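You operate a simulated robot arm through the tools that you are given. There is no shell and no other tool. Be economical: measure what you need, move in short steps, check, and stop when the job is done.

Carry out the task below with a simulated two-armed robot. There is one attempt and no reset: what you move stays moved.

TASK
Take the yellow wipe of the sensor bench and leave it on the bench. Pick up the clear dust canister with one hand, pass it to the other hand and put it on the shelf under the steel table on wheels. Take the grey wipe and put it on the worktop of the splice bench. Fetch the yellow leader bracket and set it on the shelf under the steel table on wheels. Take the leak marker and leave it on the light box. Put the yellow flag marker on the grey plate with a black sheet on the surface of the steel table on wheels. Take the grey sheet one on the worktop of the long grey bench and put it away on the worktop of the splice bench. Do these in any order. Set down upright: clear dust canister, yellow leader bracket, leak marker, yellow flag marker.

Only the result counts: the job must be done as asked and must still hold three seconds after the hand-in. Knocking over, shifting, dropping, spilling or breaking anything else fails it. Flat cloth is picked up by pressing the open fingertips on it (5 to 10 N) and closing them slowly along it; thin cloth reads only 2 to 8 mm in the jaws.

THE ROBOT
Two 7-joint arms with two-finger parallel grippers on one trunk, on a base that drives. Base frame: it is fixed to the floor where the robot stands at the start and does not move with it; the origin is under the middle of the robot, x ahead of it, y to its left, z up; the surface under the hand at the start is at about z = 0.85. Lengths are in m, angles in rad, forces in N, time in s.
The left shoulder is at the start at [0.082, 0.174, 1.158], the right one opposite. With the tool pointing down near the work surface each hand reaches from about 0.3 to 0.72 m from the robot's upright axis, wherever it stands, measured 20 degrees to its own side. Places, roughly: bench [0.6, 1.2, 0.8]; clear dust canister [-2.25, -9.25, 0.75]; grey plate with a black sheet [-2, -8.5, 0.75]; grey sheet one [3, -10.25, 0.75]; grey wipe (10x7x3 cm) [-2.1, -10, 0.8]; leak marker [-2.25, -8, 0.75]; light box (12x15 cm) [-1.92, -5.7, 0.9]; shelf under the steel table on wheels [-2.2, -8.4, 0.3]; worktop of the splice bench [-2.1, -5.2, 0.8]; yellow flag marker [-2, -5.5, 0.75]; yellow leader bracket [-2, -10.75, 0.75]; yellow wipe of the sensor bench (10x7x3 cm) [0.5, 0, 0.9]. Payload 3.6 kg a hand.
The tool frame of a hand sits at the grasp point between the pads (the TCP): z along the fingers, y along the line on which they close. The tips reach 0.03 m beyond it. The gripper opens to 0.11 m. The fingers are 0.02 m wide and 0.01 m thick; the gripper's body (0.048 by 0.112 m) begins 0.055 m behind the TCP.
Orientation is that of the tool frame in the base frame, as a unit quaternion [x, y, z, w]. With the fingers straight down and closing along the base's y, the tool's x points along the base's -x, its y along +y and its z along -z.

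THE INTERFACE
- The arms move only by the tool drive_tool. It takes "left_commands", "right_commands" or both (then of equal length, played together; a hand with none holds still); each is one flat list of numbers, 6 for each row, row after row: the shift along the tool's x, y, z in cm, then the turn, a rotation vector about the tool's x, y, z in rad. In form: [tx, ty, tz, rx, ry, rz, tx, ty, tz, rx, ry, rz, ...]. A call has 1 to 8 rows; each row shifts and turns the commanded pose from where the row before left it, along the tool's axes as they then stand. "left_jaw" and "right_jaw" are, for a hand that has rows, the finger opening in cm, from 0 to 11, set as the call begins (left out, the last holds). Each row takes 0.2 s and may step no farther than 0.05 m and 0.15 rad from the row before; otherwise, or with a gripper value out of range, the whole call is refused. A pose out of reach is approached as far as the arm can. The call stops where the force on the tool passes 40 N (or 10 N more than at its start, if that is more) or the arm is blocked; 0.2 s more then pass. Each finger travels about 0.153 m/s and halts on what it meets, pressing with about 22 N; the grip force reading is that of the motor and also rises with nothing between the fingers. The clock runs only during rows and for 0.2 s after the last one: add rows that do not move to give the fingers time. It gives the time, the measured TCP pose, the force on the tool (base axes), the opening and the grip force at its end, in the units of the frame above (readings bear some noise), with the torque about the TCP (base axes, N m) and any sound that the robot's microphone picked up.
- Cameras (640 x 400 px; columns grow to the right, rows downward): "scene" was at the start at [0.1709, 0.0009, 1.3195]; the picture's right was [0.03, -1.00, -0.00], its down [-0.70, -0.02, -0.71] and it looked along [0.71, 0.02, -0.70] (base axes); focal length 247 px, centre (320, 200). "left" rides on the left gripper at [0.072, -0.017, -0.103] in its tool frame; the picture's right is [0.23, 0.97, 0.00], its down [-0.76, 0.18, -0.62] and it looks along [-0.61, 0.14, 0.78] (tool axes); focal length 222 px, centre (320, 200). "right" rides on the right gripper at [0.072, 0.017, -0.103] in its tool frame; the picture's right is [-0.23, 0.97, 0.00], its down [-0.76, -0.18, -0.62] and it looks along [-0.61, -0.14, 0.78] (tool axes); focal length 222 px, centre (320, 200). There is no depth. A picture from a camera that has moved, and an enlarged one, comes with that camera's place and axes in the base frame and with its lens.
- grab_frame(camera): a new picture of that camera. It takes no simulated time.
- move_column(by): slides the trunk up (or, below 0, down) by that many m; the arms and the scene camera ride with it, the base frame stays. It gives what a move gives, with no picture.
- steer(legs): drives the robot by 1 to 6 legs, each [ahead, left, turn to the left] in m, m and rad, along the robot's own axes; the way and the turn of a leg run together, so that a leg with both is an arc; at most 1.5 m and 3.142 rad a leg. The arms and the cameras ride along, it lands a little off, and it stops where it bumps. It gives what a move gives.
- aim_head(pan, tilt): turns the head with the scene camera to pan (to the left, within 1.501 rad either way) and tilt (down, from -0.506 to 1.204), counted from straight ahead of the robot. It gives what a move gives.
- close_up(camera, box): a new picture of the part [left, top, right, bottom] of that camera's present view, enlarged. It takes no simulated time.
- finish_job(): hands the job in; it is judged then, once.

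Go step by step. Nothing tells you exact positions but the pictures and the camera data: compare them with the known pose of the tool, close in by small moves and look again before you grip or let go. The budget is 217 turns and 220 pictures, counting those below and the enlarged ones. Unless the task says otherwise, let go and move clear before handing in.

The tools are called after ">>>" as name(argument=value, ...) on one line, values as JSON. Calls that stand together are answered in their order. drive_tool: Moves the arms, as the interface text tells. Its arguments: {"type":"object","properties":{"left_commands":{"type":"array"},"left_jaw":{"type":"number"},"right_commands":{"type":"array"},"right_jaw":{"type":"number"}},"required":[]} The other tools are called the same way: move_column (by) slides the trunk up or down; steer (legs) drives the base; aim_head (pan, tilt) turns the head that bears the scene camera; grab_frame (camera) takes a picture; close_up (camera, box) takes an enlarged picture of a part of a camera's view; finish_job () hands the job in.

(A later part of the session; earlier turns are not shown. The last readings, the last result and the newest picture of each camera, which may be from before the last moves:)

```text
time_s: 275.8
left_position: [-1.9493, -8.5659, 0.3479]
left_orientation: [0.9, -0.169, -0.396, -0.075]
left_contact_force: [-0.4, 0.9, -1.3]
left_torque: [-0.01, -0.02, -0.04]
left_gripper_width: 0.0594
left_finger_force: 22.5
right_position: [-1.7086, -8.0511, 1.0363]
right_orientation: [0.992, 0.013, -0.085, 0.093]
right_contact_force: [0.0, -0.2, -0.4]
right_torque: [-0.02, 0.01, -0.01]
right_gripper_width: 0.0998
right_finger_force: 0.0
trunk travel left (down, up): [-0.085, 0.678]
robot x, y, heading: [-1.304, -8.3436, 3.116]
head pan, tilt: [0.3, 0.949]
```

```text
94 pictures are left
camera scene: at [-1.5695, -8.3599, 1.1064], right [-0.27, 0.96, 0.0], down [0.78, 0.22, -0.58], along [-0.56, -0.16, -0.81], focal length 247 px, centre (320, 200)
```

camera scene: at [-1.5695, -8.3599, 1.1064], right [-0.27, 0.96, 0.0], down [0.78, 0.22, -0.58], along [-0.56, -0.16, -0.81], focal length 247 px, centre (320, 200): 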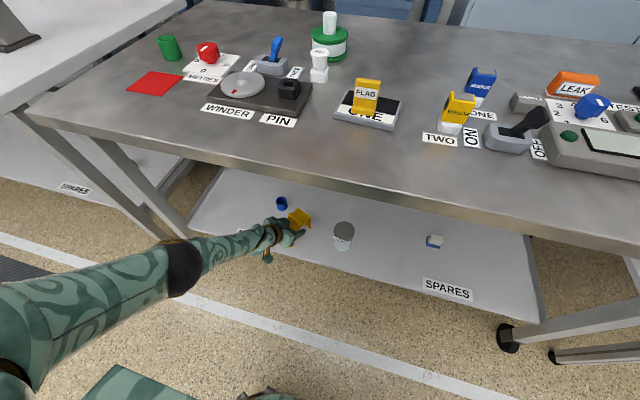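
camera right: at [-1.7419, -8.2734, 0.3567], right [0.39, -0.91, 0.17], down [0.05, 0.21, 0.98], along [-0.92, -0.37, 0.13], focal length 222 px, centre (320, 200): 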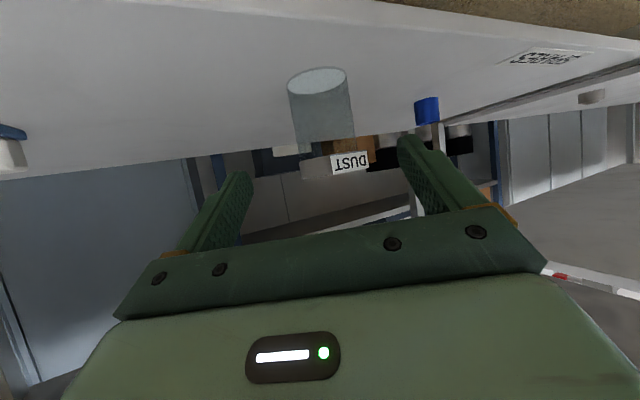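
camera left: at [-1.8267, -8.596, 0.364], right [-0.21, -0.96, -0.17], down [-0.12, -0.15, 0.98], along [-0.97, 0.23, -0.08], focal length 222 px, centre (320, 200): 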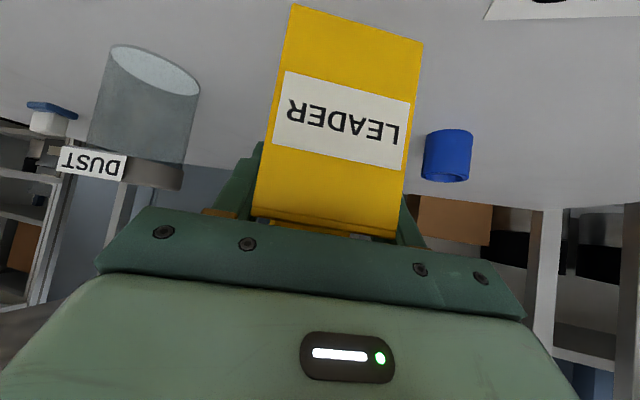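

>>> drive_tool(left_commands=[0.74, 0, 0.68, 0, 0, 0, 0, 0, 0, 0, 0, 0])

>>> drive_tool(left_commands=[0.44, 0, 0.4, 0, 0, 0, 0, 0, 0, 0, 0, 0])

>>> drive_tool(left_commands=[0.37, 0, 0.34, 0, 0, 0, 0, 0, 0, 0, 0, 0])

```text
time_s: 276.4
left_position: [-1.9497, -8.5659, 0.3485]
left_orientation: [0.9, -0.169, -0.396, -0.074]
left_contact_force: [0.4, 0.4, -0.7]
left_torque: [0.01, -0.03, 0.0]
left_gripper_width: 0.0597
left_finger_force: 22.4
left hand out of reach, approached as far as the arm can: row 1
right_position: [-1.7071, -8.0515, 1.0363]
right_orientation: [0.992, 0.012, -0.084, 0.094]
right_contact_force: [-0.4, 0.1, 0.6]
right_torque: [0.0, 0.0, 0.02]
right_gripper_width: 0.0998
right_finger_force: 0.0
trunk travel left (down, up): [-0.085, 0.678]
robot x, y, heading: [-1.3017, -8.3419, 3.118]
head pan, tilt: [0.3, 0.949]
```

```text
time_s: 277.0
left_position: [-1.9499, -8.5666, 0.3432]
left_orientation: [0.9, -0.17, -0.394, -0.075]
left_contact_force: [0.1, 0.3, -0.1]
left_torque: [0.0, 0.01, 0.02]
left_gripper_width: 0.0595
left_finger_force: 22.4
right_position: [-1.7082, -8.0516, 1.0354]
right_orientation: [0.992, 0.012, -0.085, 0.093]
right_contact_force: [-0.6, -0.4, -0.5]
right_torque: [0.06, -0.03, -0.03]
right_gripper_width: 0.0998
right_finger_force: 0.0
trunk travel left (down, up): [-0.085, 0.678]
robot x, y, heading: [-1.3045, -8.3418, 3.122]
head pan, tilt: [0.3, 0.949]
```

```text
time_s: 277.6
left_position: [-1.9497, -8.5652, 0.3437]
left_orientation: [0.899, -0.17, -0.396, -0.075]
left_contact_force: [0.2, 0.2, -0.2]
left_torque: [-0.03, -0.03, 0.0]
left_gripper_width: 0.0594
left_finger_force: 22.5
left hand out of reach, approached as far as the arm can: row 1
right_position: [-1.7075, -8.0523, 1.0365]
right_orientation: [0.992, 0.012, -0.084, 0.094]
right_contact_force: [-0.4, 0.4, 0.3]
right_torque: [0.0, 0.01, 0.0]
right_gripper_width: 0.1
right_finger_force: 0.0
trunk travel left (down, up): [-0.085, 0.678]
robot x, y, heading: [-1.3081, -8.3426, 3.116]
head pan, tilt: [0.3, 0.949]
```

Reach limit 2 cm above; use the trunk: −1.5 cm.

>>> move_column(by=-0.015)

```text
time_s: 278.3
left_position: [-1.9504, -8.567, 0.3293]
left_orientation: [0.9, -0.168, -0.395, -0.074]
left_contact_force: [0.6, 0.7, 0.1]
left_torque: [-0.01, -0.02, 0.01]
left_gripper_width: 0.0596
left_finger_force: 22.0
right_position: [-1.7071, -8.0521, 1.0216]
right_orientation: [0.992, 0.012, -0.084, 0.093]
right_contact_force: [0.3, 0.0, 0.2]
right_torque: [0.0, 0.0, 0.02]
right_gripper_width: 0.1002
right_finger_force: 0.0
trunk travel left (down, up): [-0.07, 0.693]
robot x, y, heading: [-1.3025, -8.3416, 3.115]
head pan, tilt: [0.3, 0.949]
```

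>>> move_column(by=-0.006)

>>> move_column(by=-0.005)

```text
time_s: 278.8
left_position: [-1.9519, -8.5659, 0.3258]
left_orientation: [0.899, -0.17, -0.397, -0.074]
left_contact_force: [-1.0, -2.6, 14.4]
left_torque: [-0.13, 0.19, -0.11]
left_gripper_width: 0.0596
left_finger_force: 21.8
right_position: [-1.7054, -8.0523, 1.0161]
right_orientation: [0.992, 0.011, -0.085, 0.093]
right_contact_force: [-0.5, 1.2, 0.3]
right_torque: [-0.01, -0.01, 0.0]
right_gripper_width: 0.1
right_finger_force: 0.0
trunk travel left (down, up): [-0.064, 0.699]
robot x, y, heading: [-1.3069, -8.3386, 3.12]
head pan, tilt: [0.3, 0.949]
```

```text
time_s: 279.4
left_position: [-1.9487, -8.5664, 0.3177]
left_orientation: [0.9, -0.169, -0.394, -0.074]
left_contact_force: [-0.8, 0.4, 3.1]
left_torque: [0.07, 0.13, 0.1]
left_gripper_width: 0.0596
left_finger_force: 22.1
right_position: [-1.707, -8.0509, 1.0098]
right_orientation: [0.992, 0.013, -0.084, 0.093]
right_contact_force: [-0.1, -0.5, 0.4]
right_torque: [0.0, 0.0, -0.03]
right_gripper_width: 0.0999
right_finger_force: 0.0
trunk travel left (down, up): [-0.059, 0.704]
robot x, y, heading: [-1.3039, -8.3421, 3.118]
head pan, tilt: [0.3, 0.949]
```

Contact made. Check and release, backing out along the fingers.

>>> drive_tool(left_commands=[0, 0, 0, 0, 0, 0, 0, 0, 0, 0, 0, 0, 0, 0, -2, 0, 0, 0, 0, 0, -4, 0, 0, 0, 0, 0, -4, 0, 0, 0, 0, 0, -4, 0, 0, 0], left_jaw=9)

>>> grab_frame(camera="left")

>>> close_up(camera="scene", box=[160, 160, 480, 310])

```text
time_s: 280.8
left_position: [-1.8555, -8.6089, 0.412]
left_orientation: [0.9, -0.17, -0.395, -0.078]
left_contact_force: [-0.2, -0.5, 0.6]
left_torque: [0.01, 0.03, 0.02]
left_gripper_width: 0.0901
left_finger_force: 0.0
left hand out of reach, approached as far as the arm can: row 6
right_position: [-1.7081, -8.0522, 1.0101]
right_orientation: [0.992, 0.012, -0.084, 0.093]
right_contact_force: [-1.0, 0.2, 0.2]
right_torque: [0.01, -0.01, -0.03]
right_gripper_width: 0.1001
right_finger_force: 0.0
trunk travel left (down, up): [-0.059, 0.704]
robot x, y, heading: [-1.3037, -8.3414, 3.12]
head pan, tilt: [0.3, 0.949]
```

```text
93 pictures are left
camera left: at [-1.7333, -8.6392, 0.4273], right [-0.21, -0.96, -0.17], down [-0.12, -0.15, 0.98], along [-0.97, 0.23, -0.08], focal length 222 px, centre (320, 200)
```

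left: 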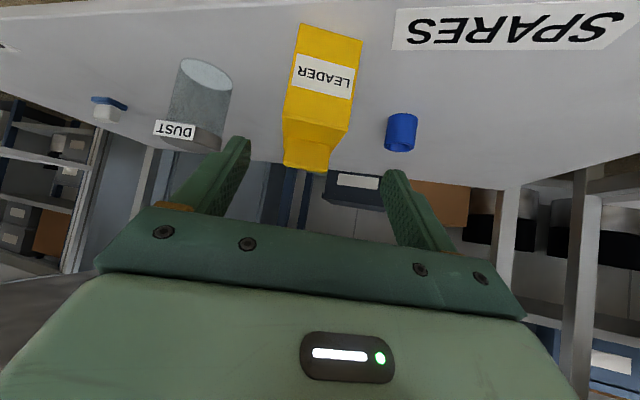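

```text
2.00 times, centred on (320, 235) of scene
camera zoom: at [-1.5856, -8.3596, 1.0784], right [-0.27, 0.96, 0.0], down [0.78, 0.22, -0.58], along [-0.56, -0.16, -0.81], focal length 494 px, centre (320, 130)
```

zoom: 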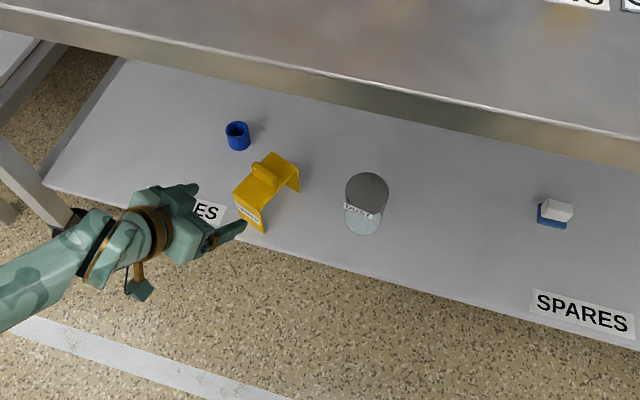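

The bracket stands upright on the shelf. Back out, raise the trunk and return the left hand to vertical.

>>> steer(legs=[[-0.35, 0, 0]])

>>> move_column(by=0.216)

>>> drive_tool(left_commands=[-2.95, 0, -2.7, 0, 0, 0, -2.95, 0, -2.7, 0, 0, 0, -2.95, 0, -2.7, 0, 0, 0, -2.95, 0, -2.7, 0, 0, 0, -2.95, 0, -2.7, 0, 0, 0, -2.95, 0, -2.7, 0, 0, 0, -2.95, 0, -2.7, 0, 0, 0, 0, 0, 0, -0.11, 0, -0.102])

>>> drive_tool(left_commands=[0, 0, 0, -0.11, 0, -0.102, 0, 0, 0, -0.05, 0, -0.045, 0, 0, -1, 0, 0.15, 0, 0, 0, -1, 0, 0.15, 0, 0, 0, -1, 0, 0.15, 0, 0, 0, -1, 0, 0.15, 0, 0, 0, -1, 0, 0.15, 0, 0, 0, 0, 0, 0.08, 0])

```text
time_s: 283.0
left_position: [-1.5054, -8.6178, 0.4104]
left_orientation: [0.899, -0.169, -0.395, -0.078]
left_contact_force: [-0.3, 0.5, -1.2]
left_torque: [0.04, -0.01, 0.0]
left_gripper_width: 0.0899
left_finger_force: 0.0
right_position: [-1.3559, -8.0594, 1.0102]
right_orientation: [0.992, 0.013, -0.083, 0.094]
right_contact_force: [-0.4, -0.1, -0.7]
right_torque: [0.01, -0.04, -0.01]
right_gripper_width: 0.1
right_finger_force: 0.0
trunk travel left (down, up): [-0.059, 0.704]
robot x, y, heading: [-0.9516, -8.3546, 3.116]
head pan, tilt: [0.3, 0.949]
```

```text
time_s: 285.3
left_position: [-1.5064, -8.6173, 0.6281]
left_orientation: [0.9, -0.17, -0.394, -0.08]
left_contact_force: [0.8, -0.1, 0.4]
left_torque: [-0.03, 0.03, 0.0]
left_gripper_width: 0.09
left_finger_force: 0.0
right_position: [-1.3544, -8.0601, 1.2277]
right_orientation: [0.991, 0.007, -0.089, 0.095]
right_contact_force: [-0.8, 0.3, 0.1]
right_torque: [-0.01, -0.02, 0.01]
right_gripper_width: 0.1001
right_finger_force: 0.1
trunk travel left (down, up): [-0.275, 0.488]
robot x, y, heading: [-0.9518, -8.3515, 3.119]
head pan, tilt: [0.3, 0.949]
```

```text
time_s: 287.1
left_position: [-1.5066, -8.6185, 0.9071]
left_orientation: [0.91, -0.101, -0.398, -0.048]
left_contact_force: [0.3, -0.8, 0.8]
left_torque: [-0.02, 0.0, -0.01]
left_gripper_width: 0.0899
left_finger_force: 0.0
right_position: [-1.3555, -8.0588, 1.2284]
right_orientation: [0.991, 0.008, -0.089, 0.095]
right_contact_force: [0.3, 0.3, 0.4]
right_torque: [-0.03, -0.02, -0.03]
right_gripper_width: 0.0999
right_finger_force: 0.0
trunk travel left (down, up): [-0.275, 0.488]
robot x, y, heading: [-0.9549, -8.3509, 3.115]
head pan, tilt: [0.3, 0.949]
```

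```text
time_s: 288.9
left_position: [-1.4823, -8.651, 0.9547]
left_orientation: [0.998, -0.06, 0.002, -0.004]
left_contact_force: [-0.2, 0.4, 0.1]
left_torque: [-0.01, 0.05, 0.03]
left_gripper_width: 0.0901
left_finger_force: 0.0
left hand out of reach, approached as far as the arm can: row 1, 2
right_position: [-1.3563, -8.0582, 1.2286]
right_orientation: [0.991, 0.008, -0.089, 0.095]
right_contact_force: [0.7, 0.6, 0.1]
right_torque: [0.01, 0.0, -0.03]
right_gripper_width: 0.0999
right_finger_force: 0.0
trunk travel left (down, up): [-0.275, 0.488]
robot x, y, heading: [-0.9533, -8.3489, 3.121]
head pan, tilt: [0.3, 0.949]
```

Straighten both wrists and set heights; then look at the LEAK marker.

>>> drive_tool(left_commands=[0, 0, -3, 0, 0, -0.06, 0, 0, -3, 0, 0, -0.06, 0, 0, -4, 0, 0, 0, 0, 0, -4, 0, 0, 0, 0, 0, 0, 0, 0, 0], right_commands=[0, 0, 2, 0.095, 0.088, 0, 0, 0, 2, 0.095, 0.088, 0, 0, 0, 4, 0, 0, 0, 0, 0, 4, 0, 0, 0, 0, 0, 0, 0, 0, 0], right_jaw=8)

>>> aim_head(pan=-0.25, tilt=0.5)

>>> grab_frame(camera="scene")

```text
time_s: 290.1
left_position: [-1.4818, -8.6515, 1.055]
left_orientation: [1.0, 0.001, 0.001, -0.002]
left_contact_force: [-0.3, 0.2, -0.4]
left_torque: [-0.04, 0.03, -0.01]
left_gripper_width: 0.0899
left_finger_force: 0.1
left hand out of reach, approached as far as the arm can: row 4
right_position: [-1.3473, -8.0509, 1.0986]
right_orientation: [1.0, 0.008, -0.001, 0.0]
right_contact_force: [0.3, 0.1, -0.1]
right_torque: [0.0, 0.0, -0.01]
right_gripper_width: 0.0803
right_finger_force: 0.1
right hand out of reach, approached as far as the arm can: row 1, 2
trunk travel left (down, up): [-0.275, 0.488]
robot x, y, heading: [-0.9512, -8.3518, 3.119]
head pan, tilt: [0.3, 0.949]
```

```text
time_s: 291.1
left_position: [-1.4825, -8.6528, 1.0547]
left_orientation: [1.0, 0.001, 0.002, -0.004]
left_contact_force: [-1.0, 0.8, 1.3]
left_torque: [-0.02, -0.02, 0.01]
left_gripper_width: 0.0898
left_finger_force: 0.0
right_position: [-1.3483, -8.0512, 1.0987]
right_orientation: [1.0, 0.008, -0.002, 0.001]
right_contact_force: [-0.3, -0.1, 0.2]
right_torque: [0.0, -0.01, -0.01]
right_gripper_width: 0.0801
right_finger_force: 0.0
trunk travel left (down, up): [-0.275, 0.488]
robot x, y, heading: [-0.9539, -8.3501, 3.12]
head pan, tilt: [-0.25, 0.499]
```

```text
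91 pictures are left
camera scene: at [-1.1315, -8.3262, 1.3437], right [0.27, 0.96, 0.0], down [0.46, -0.13, -0.88], along [-0.85, 0.24, -0.48], focal length 247 px, centre (320, 200)
```

scene: 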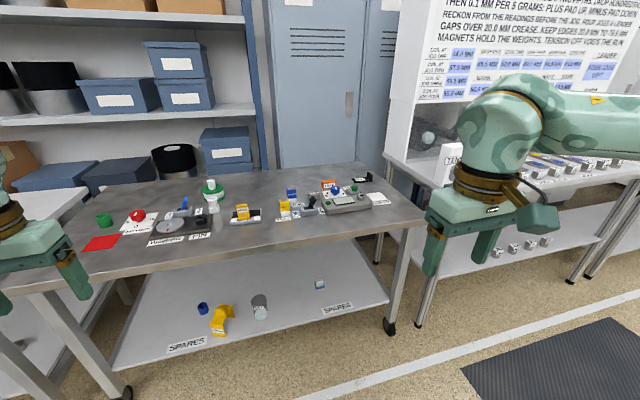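

LEAK is near (−2.15, −8.01). Drive in for a closer look.

>>> steer(legs=[[0, -0.14, 0], [0.55, 0, 0]])

>>> aim_head(pan=-0.35, tilt=0.75)

>>> grab_frame(camera="scene")

>>> grab_frame(camera="right")

```text
time_s: 295.2
left_position: [-2.0307, -8.4975, 1.0534]
left_orientation: [1.0, 0.001, 0.002, -0.004]
left_contact_force: [0.2, -0.5, -0.6]
left_torque: [0.0, -0.02, -0.01]
left_gripper_width: 0.0898
left_finger_force: 0.0
right_position: [-1.8971, -7.8981, 1.0982]
right_orientation: [1.0, 0.008, -0.002, 0.0]
right_contact_force: [0.2, 1.3, -1.0]
right_torque: [0.0, -0.04, 0.01]
right_gripper_width: 0.0799
right_finger_force: 0.1
trunk travel left (down, up): [-0.275, 0.488]
robot x, y, heading: [-1.4997, -8.1948, 3.12]
head pan, tilt: [-0.25, 0.499]
```

```text
time_s: 296.0
left_position: [-2.0304, -8.4985, 1.0532]
left_orientation: [1.0, 0.0, 0.001, -0.003]
left_contact_force: [0.1, 0.2, -0.3]
left_torque: [0.0, 0.01, 0.0]
left_gripper_width: 0.0903
left_finger_force: 0.1
right_position: [-1.8959, -7.8977, 1.0979]
right_orientation: [1.0, 0.008, -0.002, 0.0]
right_contact_force: [0.6, -0.1, -0.2]
right_torque: [0.0, 0.02, 0.04]
right_gripper_width: 0.0798
right_finger_force: 0.1
trunk travel left (down, up): [-0.275, 0.488]
robot x, y, heading: [-1.497, -8.1963, 3.118]
head pan, tilt: [-0.351, 0.75]
```

```text
90 pictures are left
camera scene: at [-1.6685, -8.1665, 1.3219], right [0.37, 0.93, 0.0], down [0.63, -0.25, -0.73], along [-0.68, 0.27, -0.68], focal length 247 px, centre (320, 200)
```

scene: 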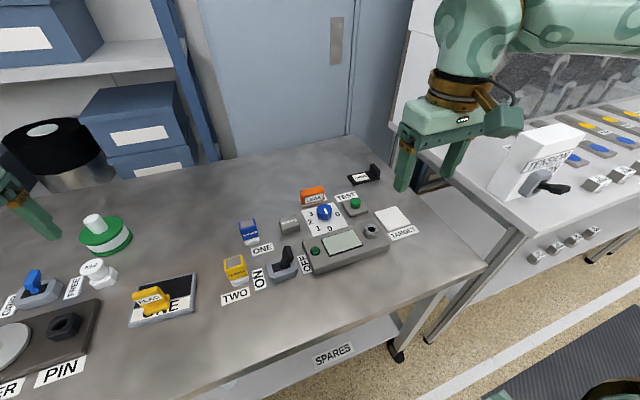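

```text
89 pictures are left
camera right: at [-1.8225, -7.9132, 1.2014], right [-0.21, -0.98, 0.0], down [-0.76, 0.17, 0.63], along [-0.61, 0.13, -0.78], focal length 222 px, centre (320, 200)
```

right: 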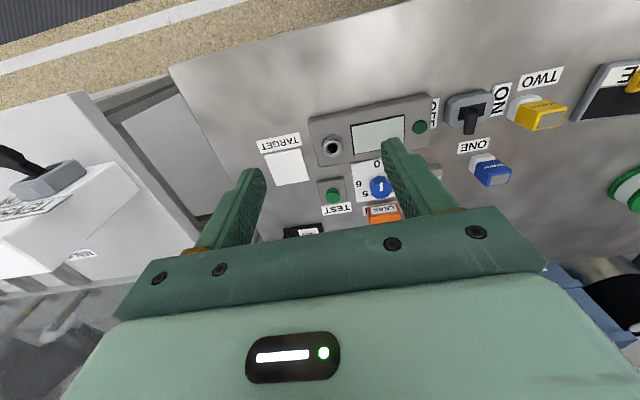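

>>> close_up(camera="scene", box=[265, 165, 385, 245])

>>> close_up(camera="right", box=[300, 140, 440, 240])

```text
5.00 times, centred on (325, 205) of scene
camera zoom: at [-1.6685, -8.1665, 1.3219], right [0.37, 0.93, 0.0], down [0.63, -0.25, -0.73], along [-0.68, 0.27, -0.68], focal length 1236 px, centre (295, 175)
```

zoom: 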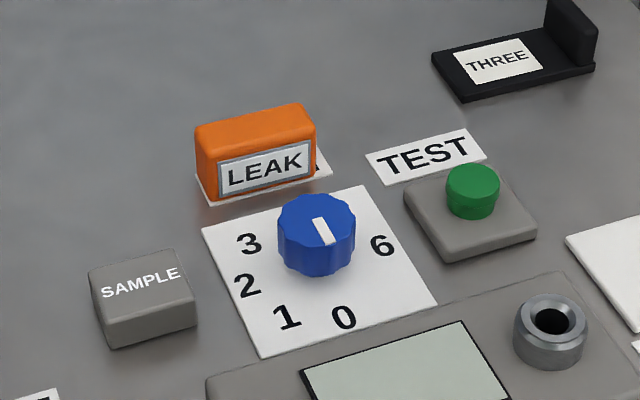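

```text
4.00 times, centred on (370, 190) of right
camera zoom: at [-1.8225, -7.9132, 1.2014], right [-0.21, -0.98, 0.0], down [-0.76, 0.17, 0.63], along [-0.61, 0.13, -0.78], focal length 888 px, centre (120, 240)
```

zoom: 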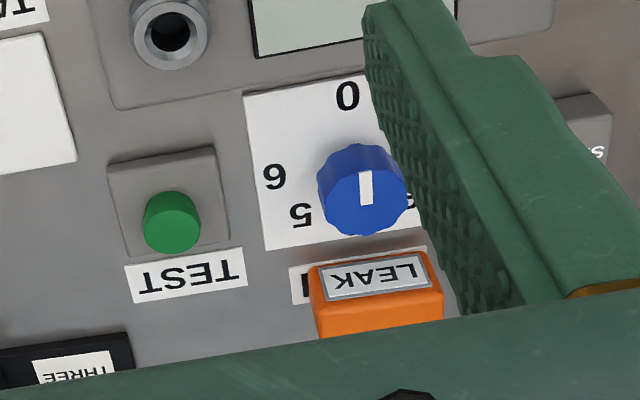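

LEAK block: 6.4 cm wide in y, centre (−2.172, −7.989), about 4.4 cm tall. Move the right hand over it.

>>> steer(legs=[[0.03, 0, 0]])

>>> drive_tool(right_commands=[-3.57, 1.5, 1.6, 0, 0, 0, -3.57, 1.5, 1.6, 0, 0, 0, -3.57, 1.5, 1.6, 0, 0, 0, -3.57, 1.5, 1.6, 0, 0, 0, -3.57, 1.5, 2, 0, 0, 0, -3.57, 1.5, 2, 0, 0, 0])

>>> grab_frame(camera="right")

>>> grab_frame(camera="scene")

```text
time_s: 296.8
left_position: [-2.0609, -8.4962, 1.0532]
left_orientation: [1.0, 0.001, 0.002, -0.003]
left_contact_force: [0.5, -0.4, -0.1]
left_torque: [-0.01, -0.04, 0.01]
left_gripper_width: 0.0898
left_finger_force: 0.0
right_position: [-1.9273, -7.8976, 1.0979]
right_orientation: [1.0, 0.008, -0.001, 0.0]
right_contact_force: [0.1, -0.1, 0.0]
right_torque: [-0.02, -0.04, -0.04]
right_gripper_width: 0.0799
right_finger_force: 0.0
trunk travel left (down, up): [-0.275, 0.488]
robot x, y, heading: [-1.5315, -8.2002, 3.118]
head pan, tilt: [-0.351, 0.75]
```

```text
time_s: 298.2
left_position: [-2.0605, -8.4984, 1.0531]
left_orientation: [1.0, 0.001, 0.002, -0.003]
left_contact_force: [-0.7, -1.0, 0.3]
left_torque: [0.05, -0.01, 0.0]
left_gripper_width: 0.0897
left_finger_force: 0.0
right_position: [-2.1391, -7.9921, 0.994]
right_orientation: [1.0, 0.008, -0.003, -0.002]
right_contact_force: [-0.1, 0.0, -0.7]
right_torque: [0.06, 0.0, -0.01]
right_gripper_width: 0.0798
right_finger_force: 0.1
trunk travel left (down, up): [-0.275, 0.488]
robot x, y, heading: [-1.531, -8.1971, 3.118]
head pan, tilt: [-0.351, 0.75]
```

```text
86 pictures are left
camera right: at [-2.065, -8.007, 1.0972], right [-0.21, -0.98, 0.0], down [-0.76, 0.16, 0.63], along [-0.61, 0.13, -0.78], focal length 222 px, centre (320, 200)
```

right: 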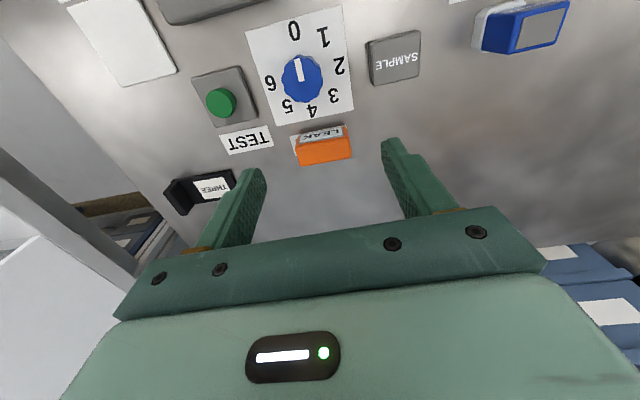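

```text
85 pictures are left
camera scene: at [-1.6991, -8.1678, 1.3218], right [0.37, 0.93, 0.0], down [0.64, -0.25, -0.73], along [-0.68, 0.27, -0.68], focal length 247 px, centre (320, 200)
```

scene: 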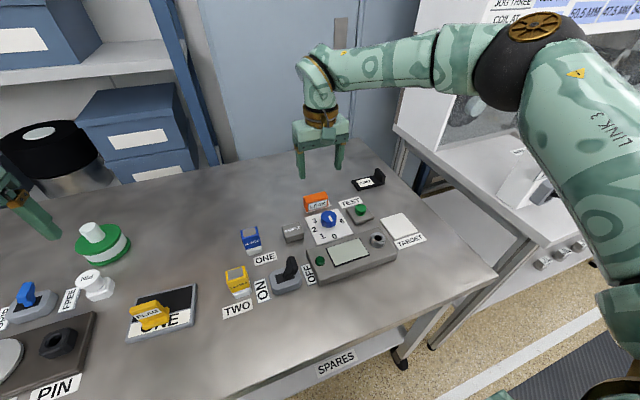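

>>> drive_tool(right_commands=[-0.5, -0.3, 3.5, 0, 0, 0, -1, 0, 3.5, 0, 0, 0, -1, 0, 3.2, 0, 0, 0, -0.8, 0, 0, 0, 0, 0, 0, 0, 0, 0, 0, 0])

>>> grab_frame(camera="right")

```text
time_s: 299.4
left_position: [-2.0609, -8.4963, 1.0536]
left_orientation: [1.0, 0.001, 0.001, -0.003]
left_contact_force: [0.2, 0.4, 0.4]
left_torque: [0.03, -0.01, -0.01]
left_gripper_width: 0.09
left_finger_force: 0.1
right_position: [-2.1502, -7.9866, 0.9357]
right_orientation: [1.0, 0.006, -0.002, -0.001]
right_contact_force: [-0.5, 0.1, 0.0]
right_torque: [-0.06, -0.03, 0.02]
right_gripper_width: 0.0803
right_finger_force: 0.0
right hand out of reach, approached as far as the arm can: row 2, 3, 4
trunk travel left (down, up): [-0.275, 0.488]
robot x, y, heading: [-1.5313, -8.1921, 3.121]
head pan, tilt: [-0.351, 0.75]
```

```text
84 pictures are left
camera right: at [-2.0762, -8.0022, 1.0394], right [-0.21, -0.98, 0.0], down [-0.76, 0.17, 0.63], along [-0.61, 0.13, -0.78], focal length 222 px, centre (320, 200)
```

right: 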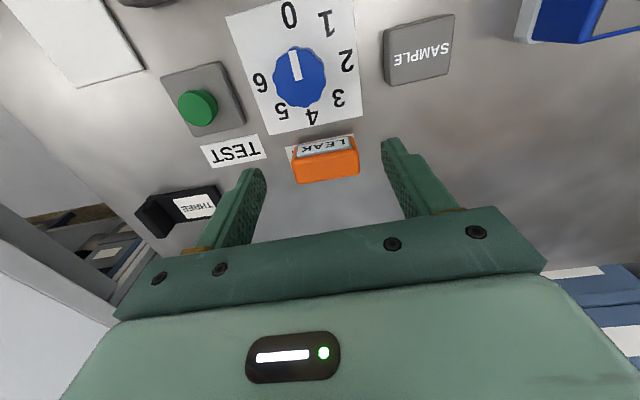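

Tilt the wrist 0.15 for reach, then continue forward and down.

>>> drive_tool(right_commands=[0, 0, 0, 0, -0.1, 0, 0, 0, 0, 0, -0.06, 0, -0.8, 0, 3, 0, 0, 0, -0.8, 0, 3, 0, 0, 0, 0, 0, 0, 0, 0, 0])

>>> grab_frame(camera="right")

>>> close_up(camera="scene", box=[240, 120, 420, 260])

```text
time_s: 300.6
left_position: [-2.0603, -8.4964, 1.0536]
left_orientation: [1.0, 0.001, 0.002, -0.003]
left_contact_force: [0.9, 0.5, 0.2]
left_torque: [-0.01, -0.04, 0.02]
left_gripper_width: 0.0899
left_finger_force: 0.1
right_position: [-2.1771, -7.9872, 0.8805]
right_orientation: [0.997, 0.008, -0.082, 0.001]
right_contact_force: [0.1, -1.6, 0.3]
right_torque: [0.0, -0.01, 0.02]
right_gripper_width: 0.0798
right_finger_force: 0.0
trunk travel left (down, up): [-0.275, 0.488]
robot x, y, heading: [-1.5323, -8.1943, 3.119]
head pan, tilt: [-0.351, 0.75]
```

```text
83 pictures are left
camera right: at [-2.0877, -8.003, 0.9699], right [-0.21, -0.98, 0.04], down [-0.65, 0.17, 0.74], along [-0.73, 0.13, -0.67], focal length 222 px, centre (320, 200)
```

right: 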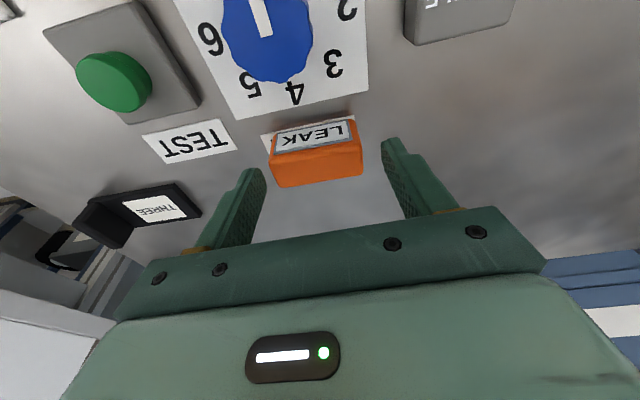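

```text
2.86 times, centred on (330, 190) of scene
camera zoom: at [-1.6982, -8.1659, 1.3219], right [0.37, 0.93, 0.0], down [0.64, -0.25, -0.73], along [-0.68, 0.27, -0.68], focal length 706 px, centre (291, 229)
```

zoom: 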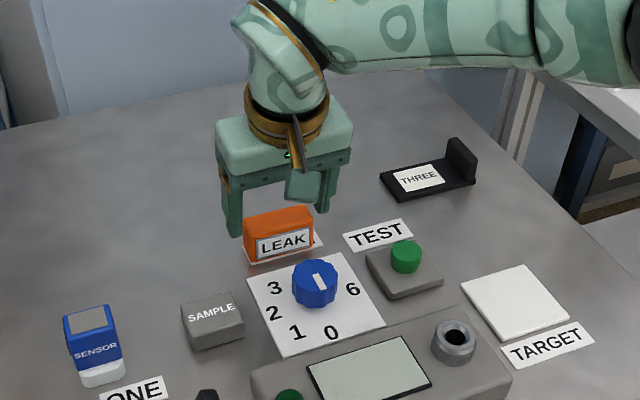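

>>> drive_tool(right_commands=[0.1, 0, 1.7, 0, 0, 0, 0.1, 0, 1.4, 0, 0, 0, 0, 0, 0, 0, 0, 0])

>>> grab_frame(camera="right")

>>> close_up(camera="scene", box=[240, 120, 420, 260])

```text
time_s: 301.4
left_position: [-2.0603, -8.4968, 1.0544]
left_orientation: [1.0, 0.001, 0.003, -0.003]
left_contact_force: [0.4, -1.0, -0.4]
left_torque: [-0.01, 0.01, 0.0]
left_gripper_width: 0.0902
left_finger_force: 0.0
right_position: [-2.1794, -7.9875, 0.8499]
right_orientation: [0.997, 0.008, -0.082, 0.001]
right_contact_force: [0.3, 0.0, -0.3]
right_torque: [0.01, 0.02, 0.02]
right_gripper_width: 0.0802
right_finger_force: 0.0
trunk travel left (down, up): [-0.275, 0.488]
robot x, y, heading: [-1.5302, -8.1927, 3.122]
head pan, tilt: [-0.351, 0.75]
```

```text
81 pictures are left
camera right: at [-2.0906, -8.0029, 0.9389], right [-0.21, -0.98, 0.04], down [-0.65, 0.17, 0.74], along [-0.73, 0.13, -0.67], focal length 222 px, centre (320, 200)
```

right: 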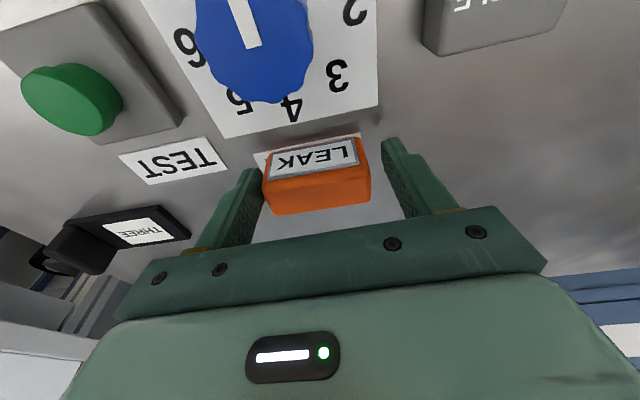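

```text
2.86 times, centred on (330, 190) of scene
camera zoom: at [-1.6984, -8.1659, 1.3219], right [0.37, 0.93, 0.0], down [0.64, -0.25, -0.73], along [-0.68, 0.27, -0.68], focal length 706 px, centre (291, 229)
```

zoom: 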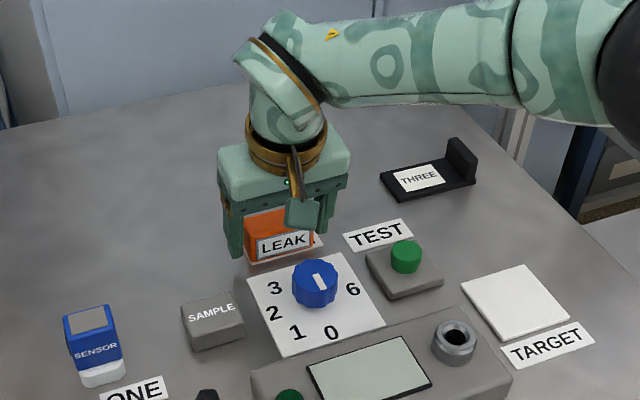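

>>> drive_tool(right_commands=[0, -0.5, 0.2, 0, 0, 0, 0, 0, 0, 0, 0, 0])

>>> drive_tool(right_commands=[0, 0, 0, 0, 0, 0, 0, 0, 0, 0, 0, 0, 0, 0, 0, 0, 0, 0], right_jaw=4)

>>> drive_tool(right_commands=[0, 0, -2, 0, 0, 0, 0.3, 0, -3, 0, 0, 0, 0.5, 0, -3, 0, 0, 0, 1, 0, -3, 0, 0, 0, 1, 0, -3, 0, 0, 0, 1, 0, -3, 0, 0, 0])

>>> grab_frame(camera="right")

```text
time_s: 302.0
left_position: [-2.0608, -8.4971, 1.054]
left_orientation: [1.0, 0.001, 0.002, -0.003]
left_contact_force: [0.2, -0.4, 0.7]
left_torque: [0.05, -0.01, 0.0]
left_gripper_width: 0.09
left_finger_force: 0.1
right_position: [-2.1798, -7.9821, 0.8464]
right_orientation: [0.997, 0.007, -0.081, 0.001]
right_contact_force: [0.3, -0.2, 0.6]
right_torque: [0.02, 0.0, 0.0]
right_gripper_width: 0.0799
right_finger_force: 0.0
trunk travel left (down, up): [-0.275, 0.488]
robot x, y, heading: [-1.5316, -8.1959, 3.119]
head pan, tilt: [-0.351, 0.75]
```

```text
time_s: 302.8
left_position: [-2.0603, -8.4965, 1.0543]
left_orientation: [1.0, 0.0, 0.002, -0.004]
left_contact_force: [-0.7, 0.2, -0.8]
left_torque: [0.01, -0.02, -0.03]
left_gripper_width: 0.0901
left_finger_force: 0.0
right_position: [-2.1801, -7.9828, 0.8473]
right_orientation: [0.997, 0.008, -0.081, 0.0]
right_contact_force: [0.6, 0.2, 0.1]
right_torque: [-0.06, 0.03, -0.01]
right_gripper_width: 0.07
right_finger_force: 22.0
trunk travel left (down, up): [-0.275, 0.488]
robot x, y, heading: [-1.5313, -8.1962, 3.119]
head pan, tilt: [-0.351, 0.75]
```

```text
time_s: 304.2
left_position: [-2.0597, -8.4966, 1.0541]
left_orientation: [1.0, 0.001, 0.002, -0.004]
left_contact_force: [-0.8, -0.1, -0.2]
left_torque: [-0.03, 0.03, -0.01]
left_gripper_width: 0.0901
left_finger_force: 0.0
right_position: [-2.1127, -7.9826, 1.0095]
right_orientation: [0.997, 0.008, -0.083, 0.001]
right_contact_force: [0.3, -0.2, -1.0]
right_torque: [0.03, -0.02, -0.01]
right_gripper_width: 0.0696
right_finger_force: 21.7
trunk travel left (down, up): [-0.275, 0.488]
robot x, y, heading: [-1.5297, -8.1973, 3.119]
head pan, tilt: [-0.351, 0.75]
```

```text
79 pictures are left
camera right: at [-2.0243, -7.9972, 1.0994], right [-0.21, -0.98, 0.04], down [-0.65, 0.17, 0.74], along [-0.73, 0.13, -0.67], focal length 222 px, centre (320, 200)
```

right: 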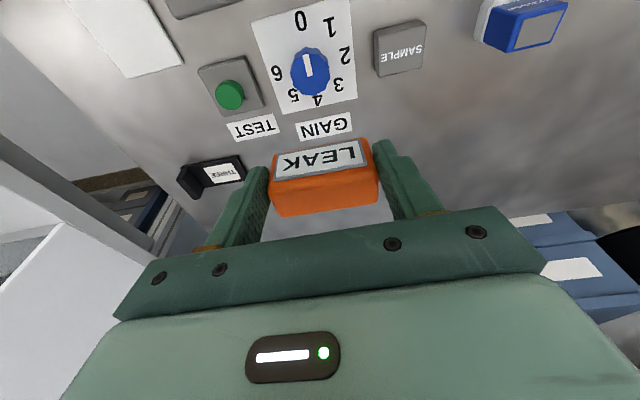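

LEAK marker held. Retract, back off and strafe left to the grey wipe.

>>> drive_tool(right_commands=[2.5, -0.5, -2, 0, 0, 0, 3, -0.5, -2, 0, 0, 0, 3, -0.5, -2, 0, 0, 0, 3, -0.5, -1, 0, 0, 0, 3, -0.5, 0, 0, 0, 0])

>>> steer(legs=[[-0.5, 0, 0], [0, 1.0, 0], [0, 0.72, 0]])

>>> aim_head(pan=0.1, tilt=0.55)

>>> grab_frame(camera="scene")

```text
time_s: 305.4
left_position: [-2.0603, -8.4959, 1.0546]
left_orientation: [1.0, 0.001, 0.001, -0.002]
left_contact_force: [0.7, 0.0, 0.6]
left_torque: [-0.01, 0.05, 0.02]
left_gripper_width: 0.0902
left_finger_force: 0.0
right_position: [-1.9603, -7.954, 1.054]
right_orientation: [0.997, 0.008, -0.082, 0.001]
right_contact_force: [-0.1, 0.1, -0.8]
right_torque: [-0.02, 0.0, 0.0]
right_gripper_width: 0.0696
right_finger_force: 22.0
trunk travel left (down, up): [-0.275, 0.488]
robot x, y, heading: [-1.5266, -8.1954, 3.115]
head pan, tilt: [-0.351, 0.75]
```

```text
time_s: 316.7
left_position: [-1.5865, -10.2352, 1.0536]
left_orientation: [1.0, 0.004, 0.002, -0.004]
left_contact_force: [0.4, 1.2, 0.3]
left_torque: [0.03, 0.03, 0.0]
left_gripper_width: 0.0899
left_finger_force: 0.1
right_position: [-1.4914, -9.6918, 1.0537]
right_orientation: [0.997, 0.011, -0.082, 0.0]
right_contact_force: [-0.4, -0.4, -0.5]
right_torque: [0.03, -0.03, 0.0]
right_gripper_width: 0.0694
right_finger_force: 21.7
trunk travel left (down, up): [-0.275, 0.488]
robot x, y, heading: [-1.0607, -9.9289, 3.126]
head pan, tilt: [-0.351, 0.75]
```

```text
time_s: 317.6
left_position: [-1.5884, -10.2359, 1.0526]
left_orientation: [1.0, 0.004, 0.002, -0.003]
left_contact_force: [0.6, 0.2, -0.2]
left_torque: [0.01, -0.01, 0.01]
left_gripper_width: 0.09
left_finger_force: 0.1
right_position: [-1.491, -9.6913, 1.0541]
right_orientation: [0.997, 0.011, -0.082, 0.001]
right_contact_force: [0.0, -0.6, -1.2]
right_torque: [0.01, 0.03, -0.03]
right_gripper_width: 0.0696
right_finger_force: 22.6
trunk travel left (down, up): [-0.275, 0.488]
robot x, y, heading: [-1.0619, -9.9307, 3.123]
head pan, tilt: [0.099, 0.55]
```

```text
78 pictures are left
camera scene: at [-1.2401, -9.9385, 1.3392], right [-0.08, 1.0, 0.0], down [0.52, 0.04, -0.85], along [-0.85, -0.07, -0.52], focal length 247 px, centre (320, 200)
```

scene: 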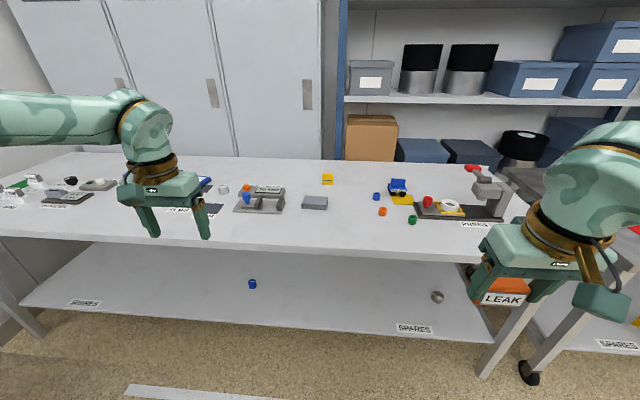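

>>> steer(legs=[[0.45, -0.06, 0]])

>>> aim_head(pan=0.2, tilt=0.8)

>>> grab_frame(camera="scene")

>>> grab_frame(camera="left")

```text
time_s: 320.3
left_position: [-2.0344, -10.1667, 1.0532]
left_orientation: [1.0, 0.004, 0.002, -0.002]
left_contact_force: [0.7, -0.4, 0.0]
left_torque: [0.0, 0.0, 0.01]
left_gripper_width: 0.0898
left_finger_force: 0.0
right_position: [-1.938, -9.623, 1.0533]
right_orientation: [0.997, 0.011, -0.081, 0.001]
right_contact_force: [0.2, 0.6, -2.3]
right_torque: [-0.02, 0.0, -0.01]
right_gripper_width: 0.0696
right_finger_force: 22.0
trunk travel left (down, up): [-0.275, 0.488]
robot x, y, heading: [-1.5066, -9.8621, 3.123]
head pan, tilt: [0.099, 0.55]
```

```text
time_s: 321.1
left_position: [-2.0344, -10.1673, 1.0545]
left_orientation: [1.0, 0.003, 0.002, -0.003]
left_contact_force: [-0.8, 0.5, -0.1]
left_torque: [0.0, 0.01, -0.01]
left_gripper_width: 0.0899
left_finger_force: 0.1
right_position: [-1.9379, -9.6223, 1.0531]
right_orientation: [0.997, 0.01, -0.082, 0.001]
right_contact_force: [0.6, 0.2, -0.1]
right_torque: [0.04, 0.03, -0.01]
right_gripper_width: 0.0695
right_finger_force: 22.2
trunk travel left (down, up): [-0.275, 0.488]
robot x, y, heading: [-1.5069, -9.8623, 3.124]
head pan, tilt: [0.201, 0.799]
```

```text
77 pictures are left
camera scene: at [-1.6755, -9.8774, 1.3179], right [-0.18, 0.98, 0.0], down [0.7, 0.13, -0.7], along [-0.69, -0.13, -0.72], focal length 247 px, centre (320, 200)
```

scene: 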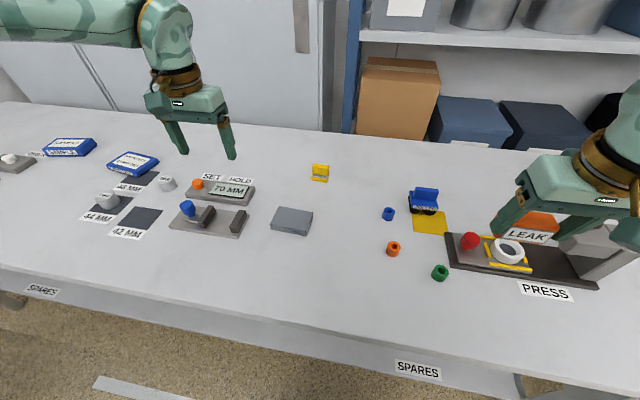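

```text
76 pictures are left
camera left: at [-1.9615, -10.1494, 1.157], right [0.23, -0.97, -0.01], down [-0.76, -0.19, 0.62], along [-0.6, -0.14, -0.78], focal length 222 px, centre (320, 200)
```

left: 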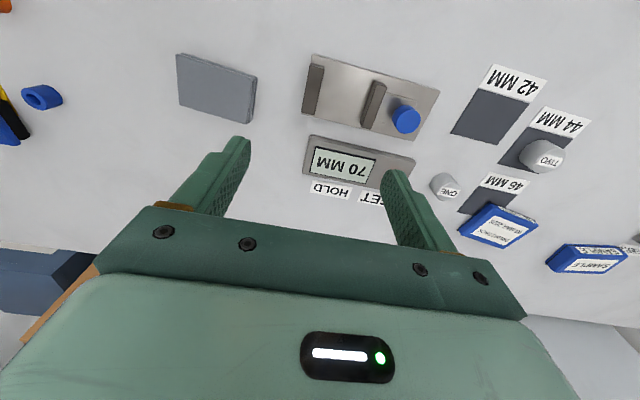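

The grey wipe: x −2.025…−2.10, y −10.066…−9.977, centre (−2.062, −10.021). Turn the left hand 90° and move over it.

>>> drive_tool(left_commands=[0, 0, 0, 0, 0, -0.15, 0, 0, 0, 0, 0, -0.15, 0, 0, 0, 0, 0, -0.15, 0, 0, 0, 0, 0, -0.15, 0, 0, 0, 0, 0, -0.15, 0, 0, 0, 0, 0, -0.15, 0, 0, 0, 0, 0, -0.15, 0, 0, 0, 0, 0, -0.15], left_jaw=11)

>>> drive_tool(left_commands=[0, 0, 0, 0, 0, -0.15, 0, 0, 0, 0, 0, -0.15, 0, 0, 0, 0, 0, -0.07, 3.7, -0.7, 1, 0, 0, 0, 3.7, -0.7, 1, 0, 0, 0, 3.7, -0.7, 1, 0, 0, 0, 3.5, -0.7, 1, 0, 0, 0])

>>> grab_frame(camera="left")

>>> grab_frame(camera="scene")

```text
time_s: 322.9
left_position: [-2.034, -10.1664, 1.0545]
left_orientation: [0.823, 0.568, 0.003, -0.002]
left_contact_force: [0.1, 0.2, -0.5]
left_torque: [0.01, -0.03, 0.01]
left_gripper_width: 0.1102
left_finger_force: 0.0
right_position: [-1.9369, -9.623, 1.0541]
right_orientation: [0.997, 0.01, -0.082, 0.001]
right_contact_force: [0.9, 0.5, -0.5]
right_torque: [-0.01, -0.02, 0.0]
right_gripper_width: 0.0696
right_finger_force: 22.5
trunk travel left (down, up): [-0.275, 0.488]
robot x, y, heading: [-1.5059, -9.8654, 3.127]
head pan, tilt: [0.201, 0.799]
```

```text
time_s: 324.5
left_position: [-2.0621, -10.0196, 1.0138]
left_orientation: [0.705, 0.709, 0.003, -0.002]
left_contact_force: [-0.4, 0.2, 0.1]
left_torque: [0.01, 0.0, -0.02]
left_gripper_width: 0.1098
left_finger_force: 0.1
right_position: [-1.938, -9.6236, 1.0528]
right_orientation: [0.997, 0.011, -0.081, 0.001]
right_contact_force: [-0.1, -0.2, -1.3]
right_torque: [-0.02, -0.03, 0.0]
right_gripper_width: 0.0694
right_finger_force: 22.1
trunk travel left (down, up): [-0.275, 0.488]
robot x, y, heading: [-1.5056, -9.8641, 3.122]
head pan, tilt: [0.201, 0.799]
```

```text
75 pictures are left
camera left: at [-2.0802, -9.9481, 1.1174], right [0.97, 0.23, 0.01], down [0.18, -0.76, 0.62], along [0.15, -0.6, -0.79], focal length 222 px, centre (320, 200)
```

left: 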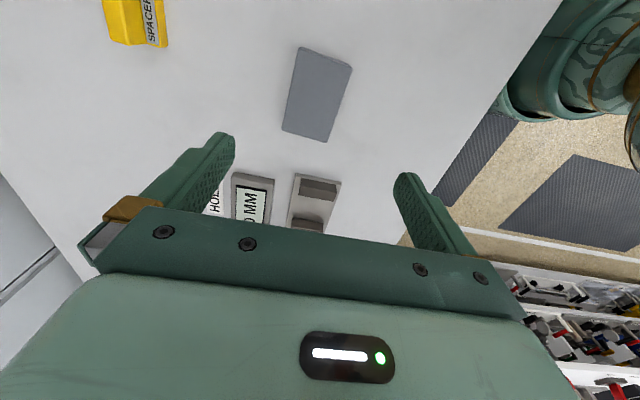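

```text
74 pictures are left
camera scene: at [-1.676, -9.8766, 1.3178], right [-0.18, 0.98, 0.0], down [0.71, 0.13, -0.7], along [-0.68, -0.13, -0.72], focal length 247 px, centre (320, 200)
```

scene: 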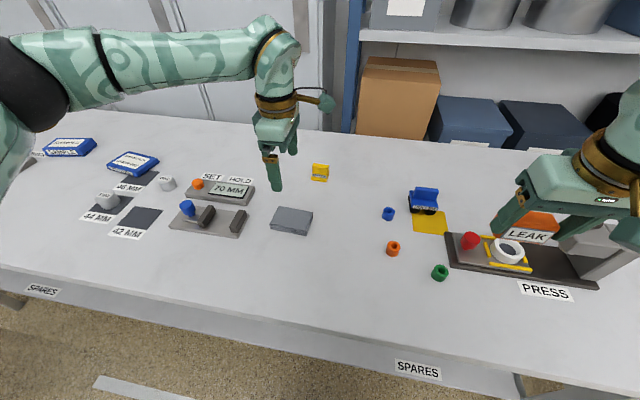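

>>> drive_tool(left_commands=[0.2, -0.5, 4, 0, 0, 0, 0, 0, 4, 0, 0, 0, 0, 0, 4, 0, 0, 0, 0, 0, 3.5, 0, 0, 0, 0, 0, 0, 0, 0, 0])

>>> drive_tool(left_commands=[0, 0, 1, 0, 0, 0, 0, 0, 0, 0, 0, 0])

>>> drive_tool(left_commands=[0, 0, 0.7, 0, 0, 0, 0, 0, 0, 0, 0, 0])

>>> grab_frame(camera="left")

```text
time_s: 325.7
left_position: [-2.0669, -10.0166, 0.8602]
left_orientation: [0.705, 0.709, 0.004, -0.001]
left_contact_force: [0.7, 0.1, 0.6]
left_torque: [-0.01, -0.02, -0.02]
left_gripper_width: 0.1101
left_finger_force: 0.1
right_position: [-1.9371, -9.6236, 1.0541]
right_orientation: [0.997, 0.01, -0.082, 0.001]
right_contact_force: [-0.4, -0.5, -1.7]
right_torque: [0.01, -0.01, -0.01]
right_gripper_width: 0.0697
right_finger_force: 22.3
trunk travel left (down, up): [-0.275, 0.488]
robot x, y, heading: [-1.5044, -9.8641, 3.126]
head pan, tilt: [0.201, 0.799]
```

```text
time_s: 326.3
left_position: [-2.0666, -10.0161, 0.8493]
left_orientation: [0.706, 0.709, 0.003, -0.001]
left_contact_force: [-0.2, 0.6, 0.2]
left_torque: [-0.01, -0.02, -0.01]
left_gripper_width: 0.1098
left_finger_force: 0.1
right_position: [-1.9376, -9.6234, 1.0527]
right_orientation: [0.997, 0.011, -0.083, 0.001]
right_contact_force: [0.6, 0.7, -0.9]
right_torque: [-0.02, 0.02, 0.01]
right_gripper_width: 0.0696
right_finger_force: 21.7
trunk travel left (down, up): [-0.275, 0.488]
robot x, y, heading: [-1.5068, -9.8667, 3.125]
head pan, tilt: [0.201, 0.799]
```

```text
time_s: 326.9
left_position: [-2.0664, -10.0173, 0.8431]
left_orientation: [0.706, 0.709, 0.003, 0.0]
left_contact_force: [0.0, -0.1, -0.4]
left_torque: [0.02, -0.02, 0.01]
left_gripper_width: 0.1098
left_finger_force: 0.1
right_position: [-1.9372, -9.6229, 1.0528]
right_orientation: [0.997, 0.011, -0.081, 0.001]
right_contact_force: [-0.4, -0.2, -1.3]
right_torque: [0.0, 0.0, 0.04]
right_gripper_width: 0.0697
right_finger_force: 22.0
trunk travel left (down, up): [-0.275, 0.488]
robot x, y, heading: [-1.5045, -9.8647, 3.126]
head pan, tilt: [0.201, 0.799]
```

```text
73 pictures are left
camera left: at [-2.0843, -9.9457, 0.9451], right [0.97, 0.23, 0.0], down [0.18, -0.76, 0.62], along [0.15, -0.6, -0.79], focal length 222 px, centre (320, 200)
```

left: 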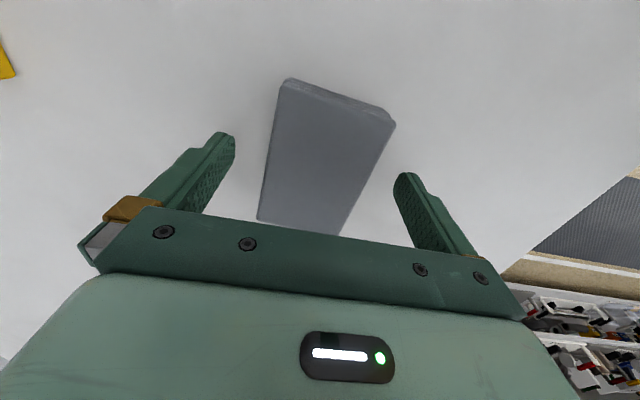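

>>> drive_tool(left_commands=[0, 0, 0.6, 0, 0, 0, 0, 0, 0, 0, 0, 0])

>>> drive_tool(left_commands=[0, 0, 0, 0, 0, 0, 0, 0, 0, 0, 0, 0, 0, 0, 0, 0, 0, 0, 0, 0, 0, 0, 0, 0], left_jaw=3)

>>> drive_tool(left_commands=[0, 0, -2, 0, 0, 0, 0, 0, -4, 0, 0, 0, 0, 0, -4, 0, 0, 0, 0, 0, -4, 0, 0, 0, 0, 0, -4, 0, 0, 0, 0, 0, -4, 0, 0, 0])

>>> grab_frame(camera="left")

```text
time_s: 327.5
left_position: [-2.0663, -10.017, 0.8368]
left_orientation: [0.706, 0.708, 0.003, -0.001]
left_contact_force: [1.2, -0.3, 0.1]
left_torque: [0.0, -0.02, 0.0]
left_gripper_width: 0.11
left_finger_force: 0.0
right_position: [-1.9372, -9.6239, 1.0534]
right_orientation: [0.997, 0.011, -0.082, 0.0]
right_contact_force: [0.0, -0.1, -0.8]
right_torque: [0.01, -0.03, -0.01]
right_gripper_width: 0.0696
right_finger_force: 22.4
trunk travel left (down, up): [-0.275, 0.488]
robot x, y, heading: [-1.5077, -9.8608, 3.12]
head pan, tilt: [0.201, 0.799]
```

```text
time_s: 328.5
left_position: [-2.0661, -10.017, 0.8372]
left_orientation: [0.705, 0.709, 0.002, 0.0]
left_contact_force: [-0.6, -0.9, -0.5]
left_torque: [-0.05, 0.02, 0.05]
left_gripper_width: 0.066
left_finger_force: 21.7
right_position: [-1.9371, -9.6238, 1.0541]
right_orientation: [0.997, 0.01, -0.082, 0.001]
right_contact_force: [0.6, -0.8, 0.0]
right_torque: [0.01, 0.01, 0.01]
right_gripper_width: 0.0697
right_finger_force: 21.9
trunk travel left (down, up): [-0.275, 0.488]
robot x, y, heading: [-1.5072, -9.8598, 3.127]
head pan, tilt: [0.201, 0.799]
```

```text
time_s: 329.9
left_position: [-2.067, -10.0183, 1.0579]
left_orientation: [0.705, 0.709, 0.003, -0.001]
left_contact_force: [0.6, 0.6, 0.2]
left_torque: [0.04, -0.03, 0.01]
left_gripper_width: 0.0658
left_finger_force: 22.0
right_position: [-1.9369, -9.6222, 1.0538]
right_orientation: [0.997, 0.01, -0.082, 0.001]
right_contact_force: [0.0, 0.0, -1.8]
right_torque: [-0.02, 0.0, 0.02]
right_gripper_width: 0.0697
right_finger_force: 21.8
trunk travel left (down, up): [-0.275, 0.488]
robot x, y, heading: [-1.5034, -9.8634, 3.121]
head pan, tilt: [0.201, 0.799]
```

```text
72 pictures are left
camera left: at [-2.0846, -9.9467, 1.1608], right [0.97, 0.23, 0.0], down [0.18, -0.76, 0.62], along [0.15, -0.6, -0.79], focal length 222 px, centre (320, 200)
```

left: 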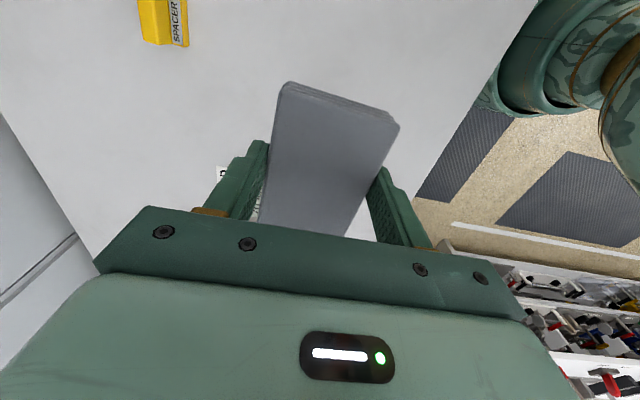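

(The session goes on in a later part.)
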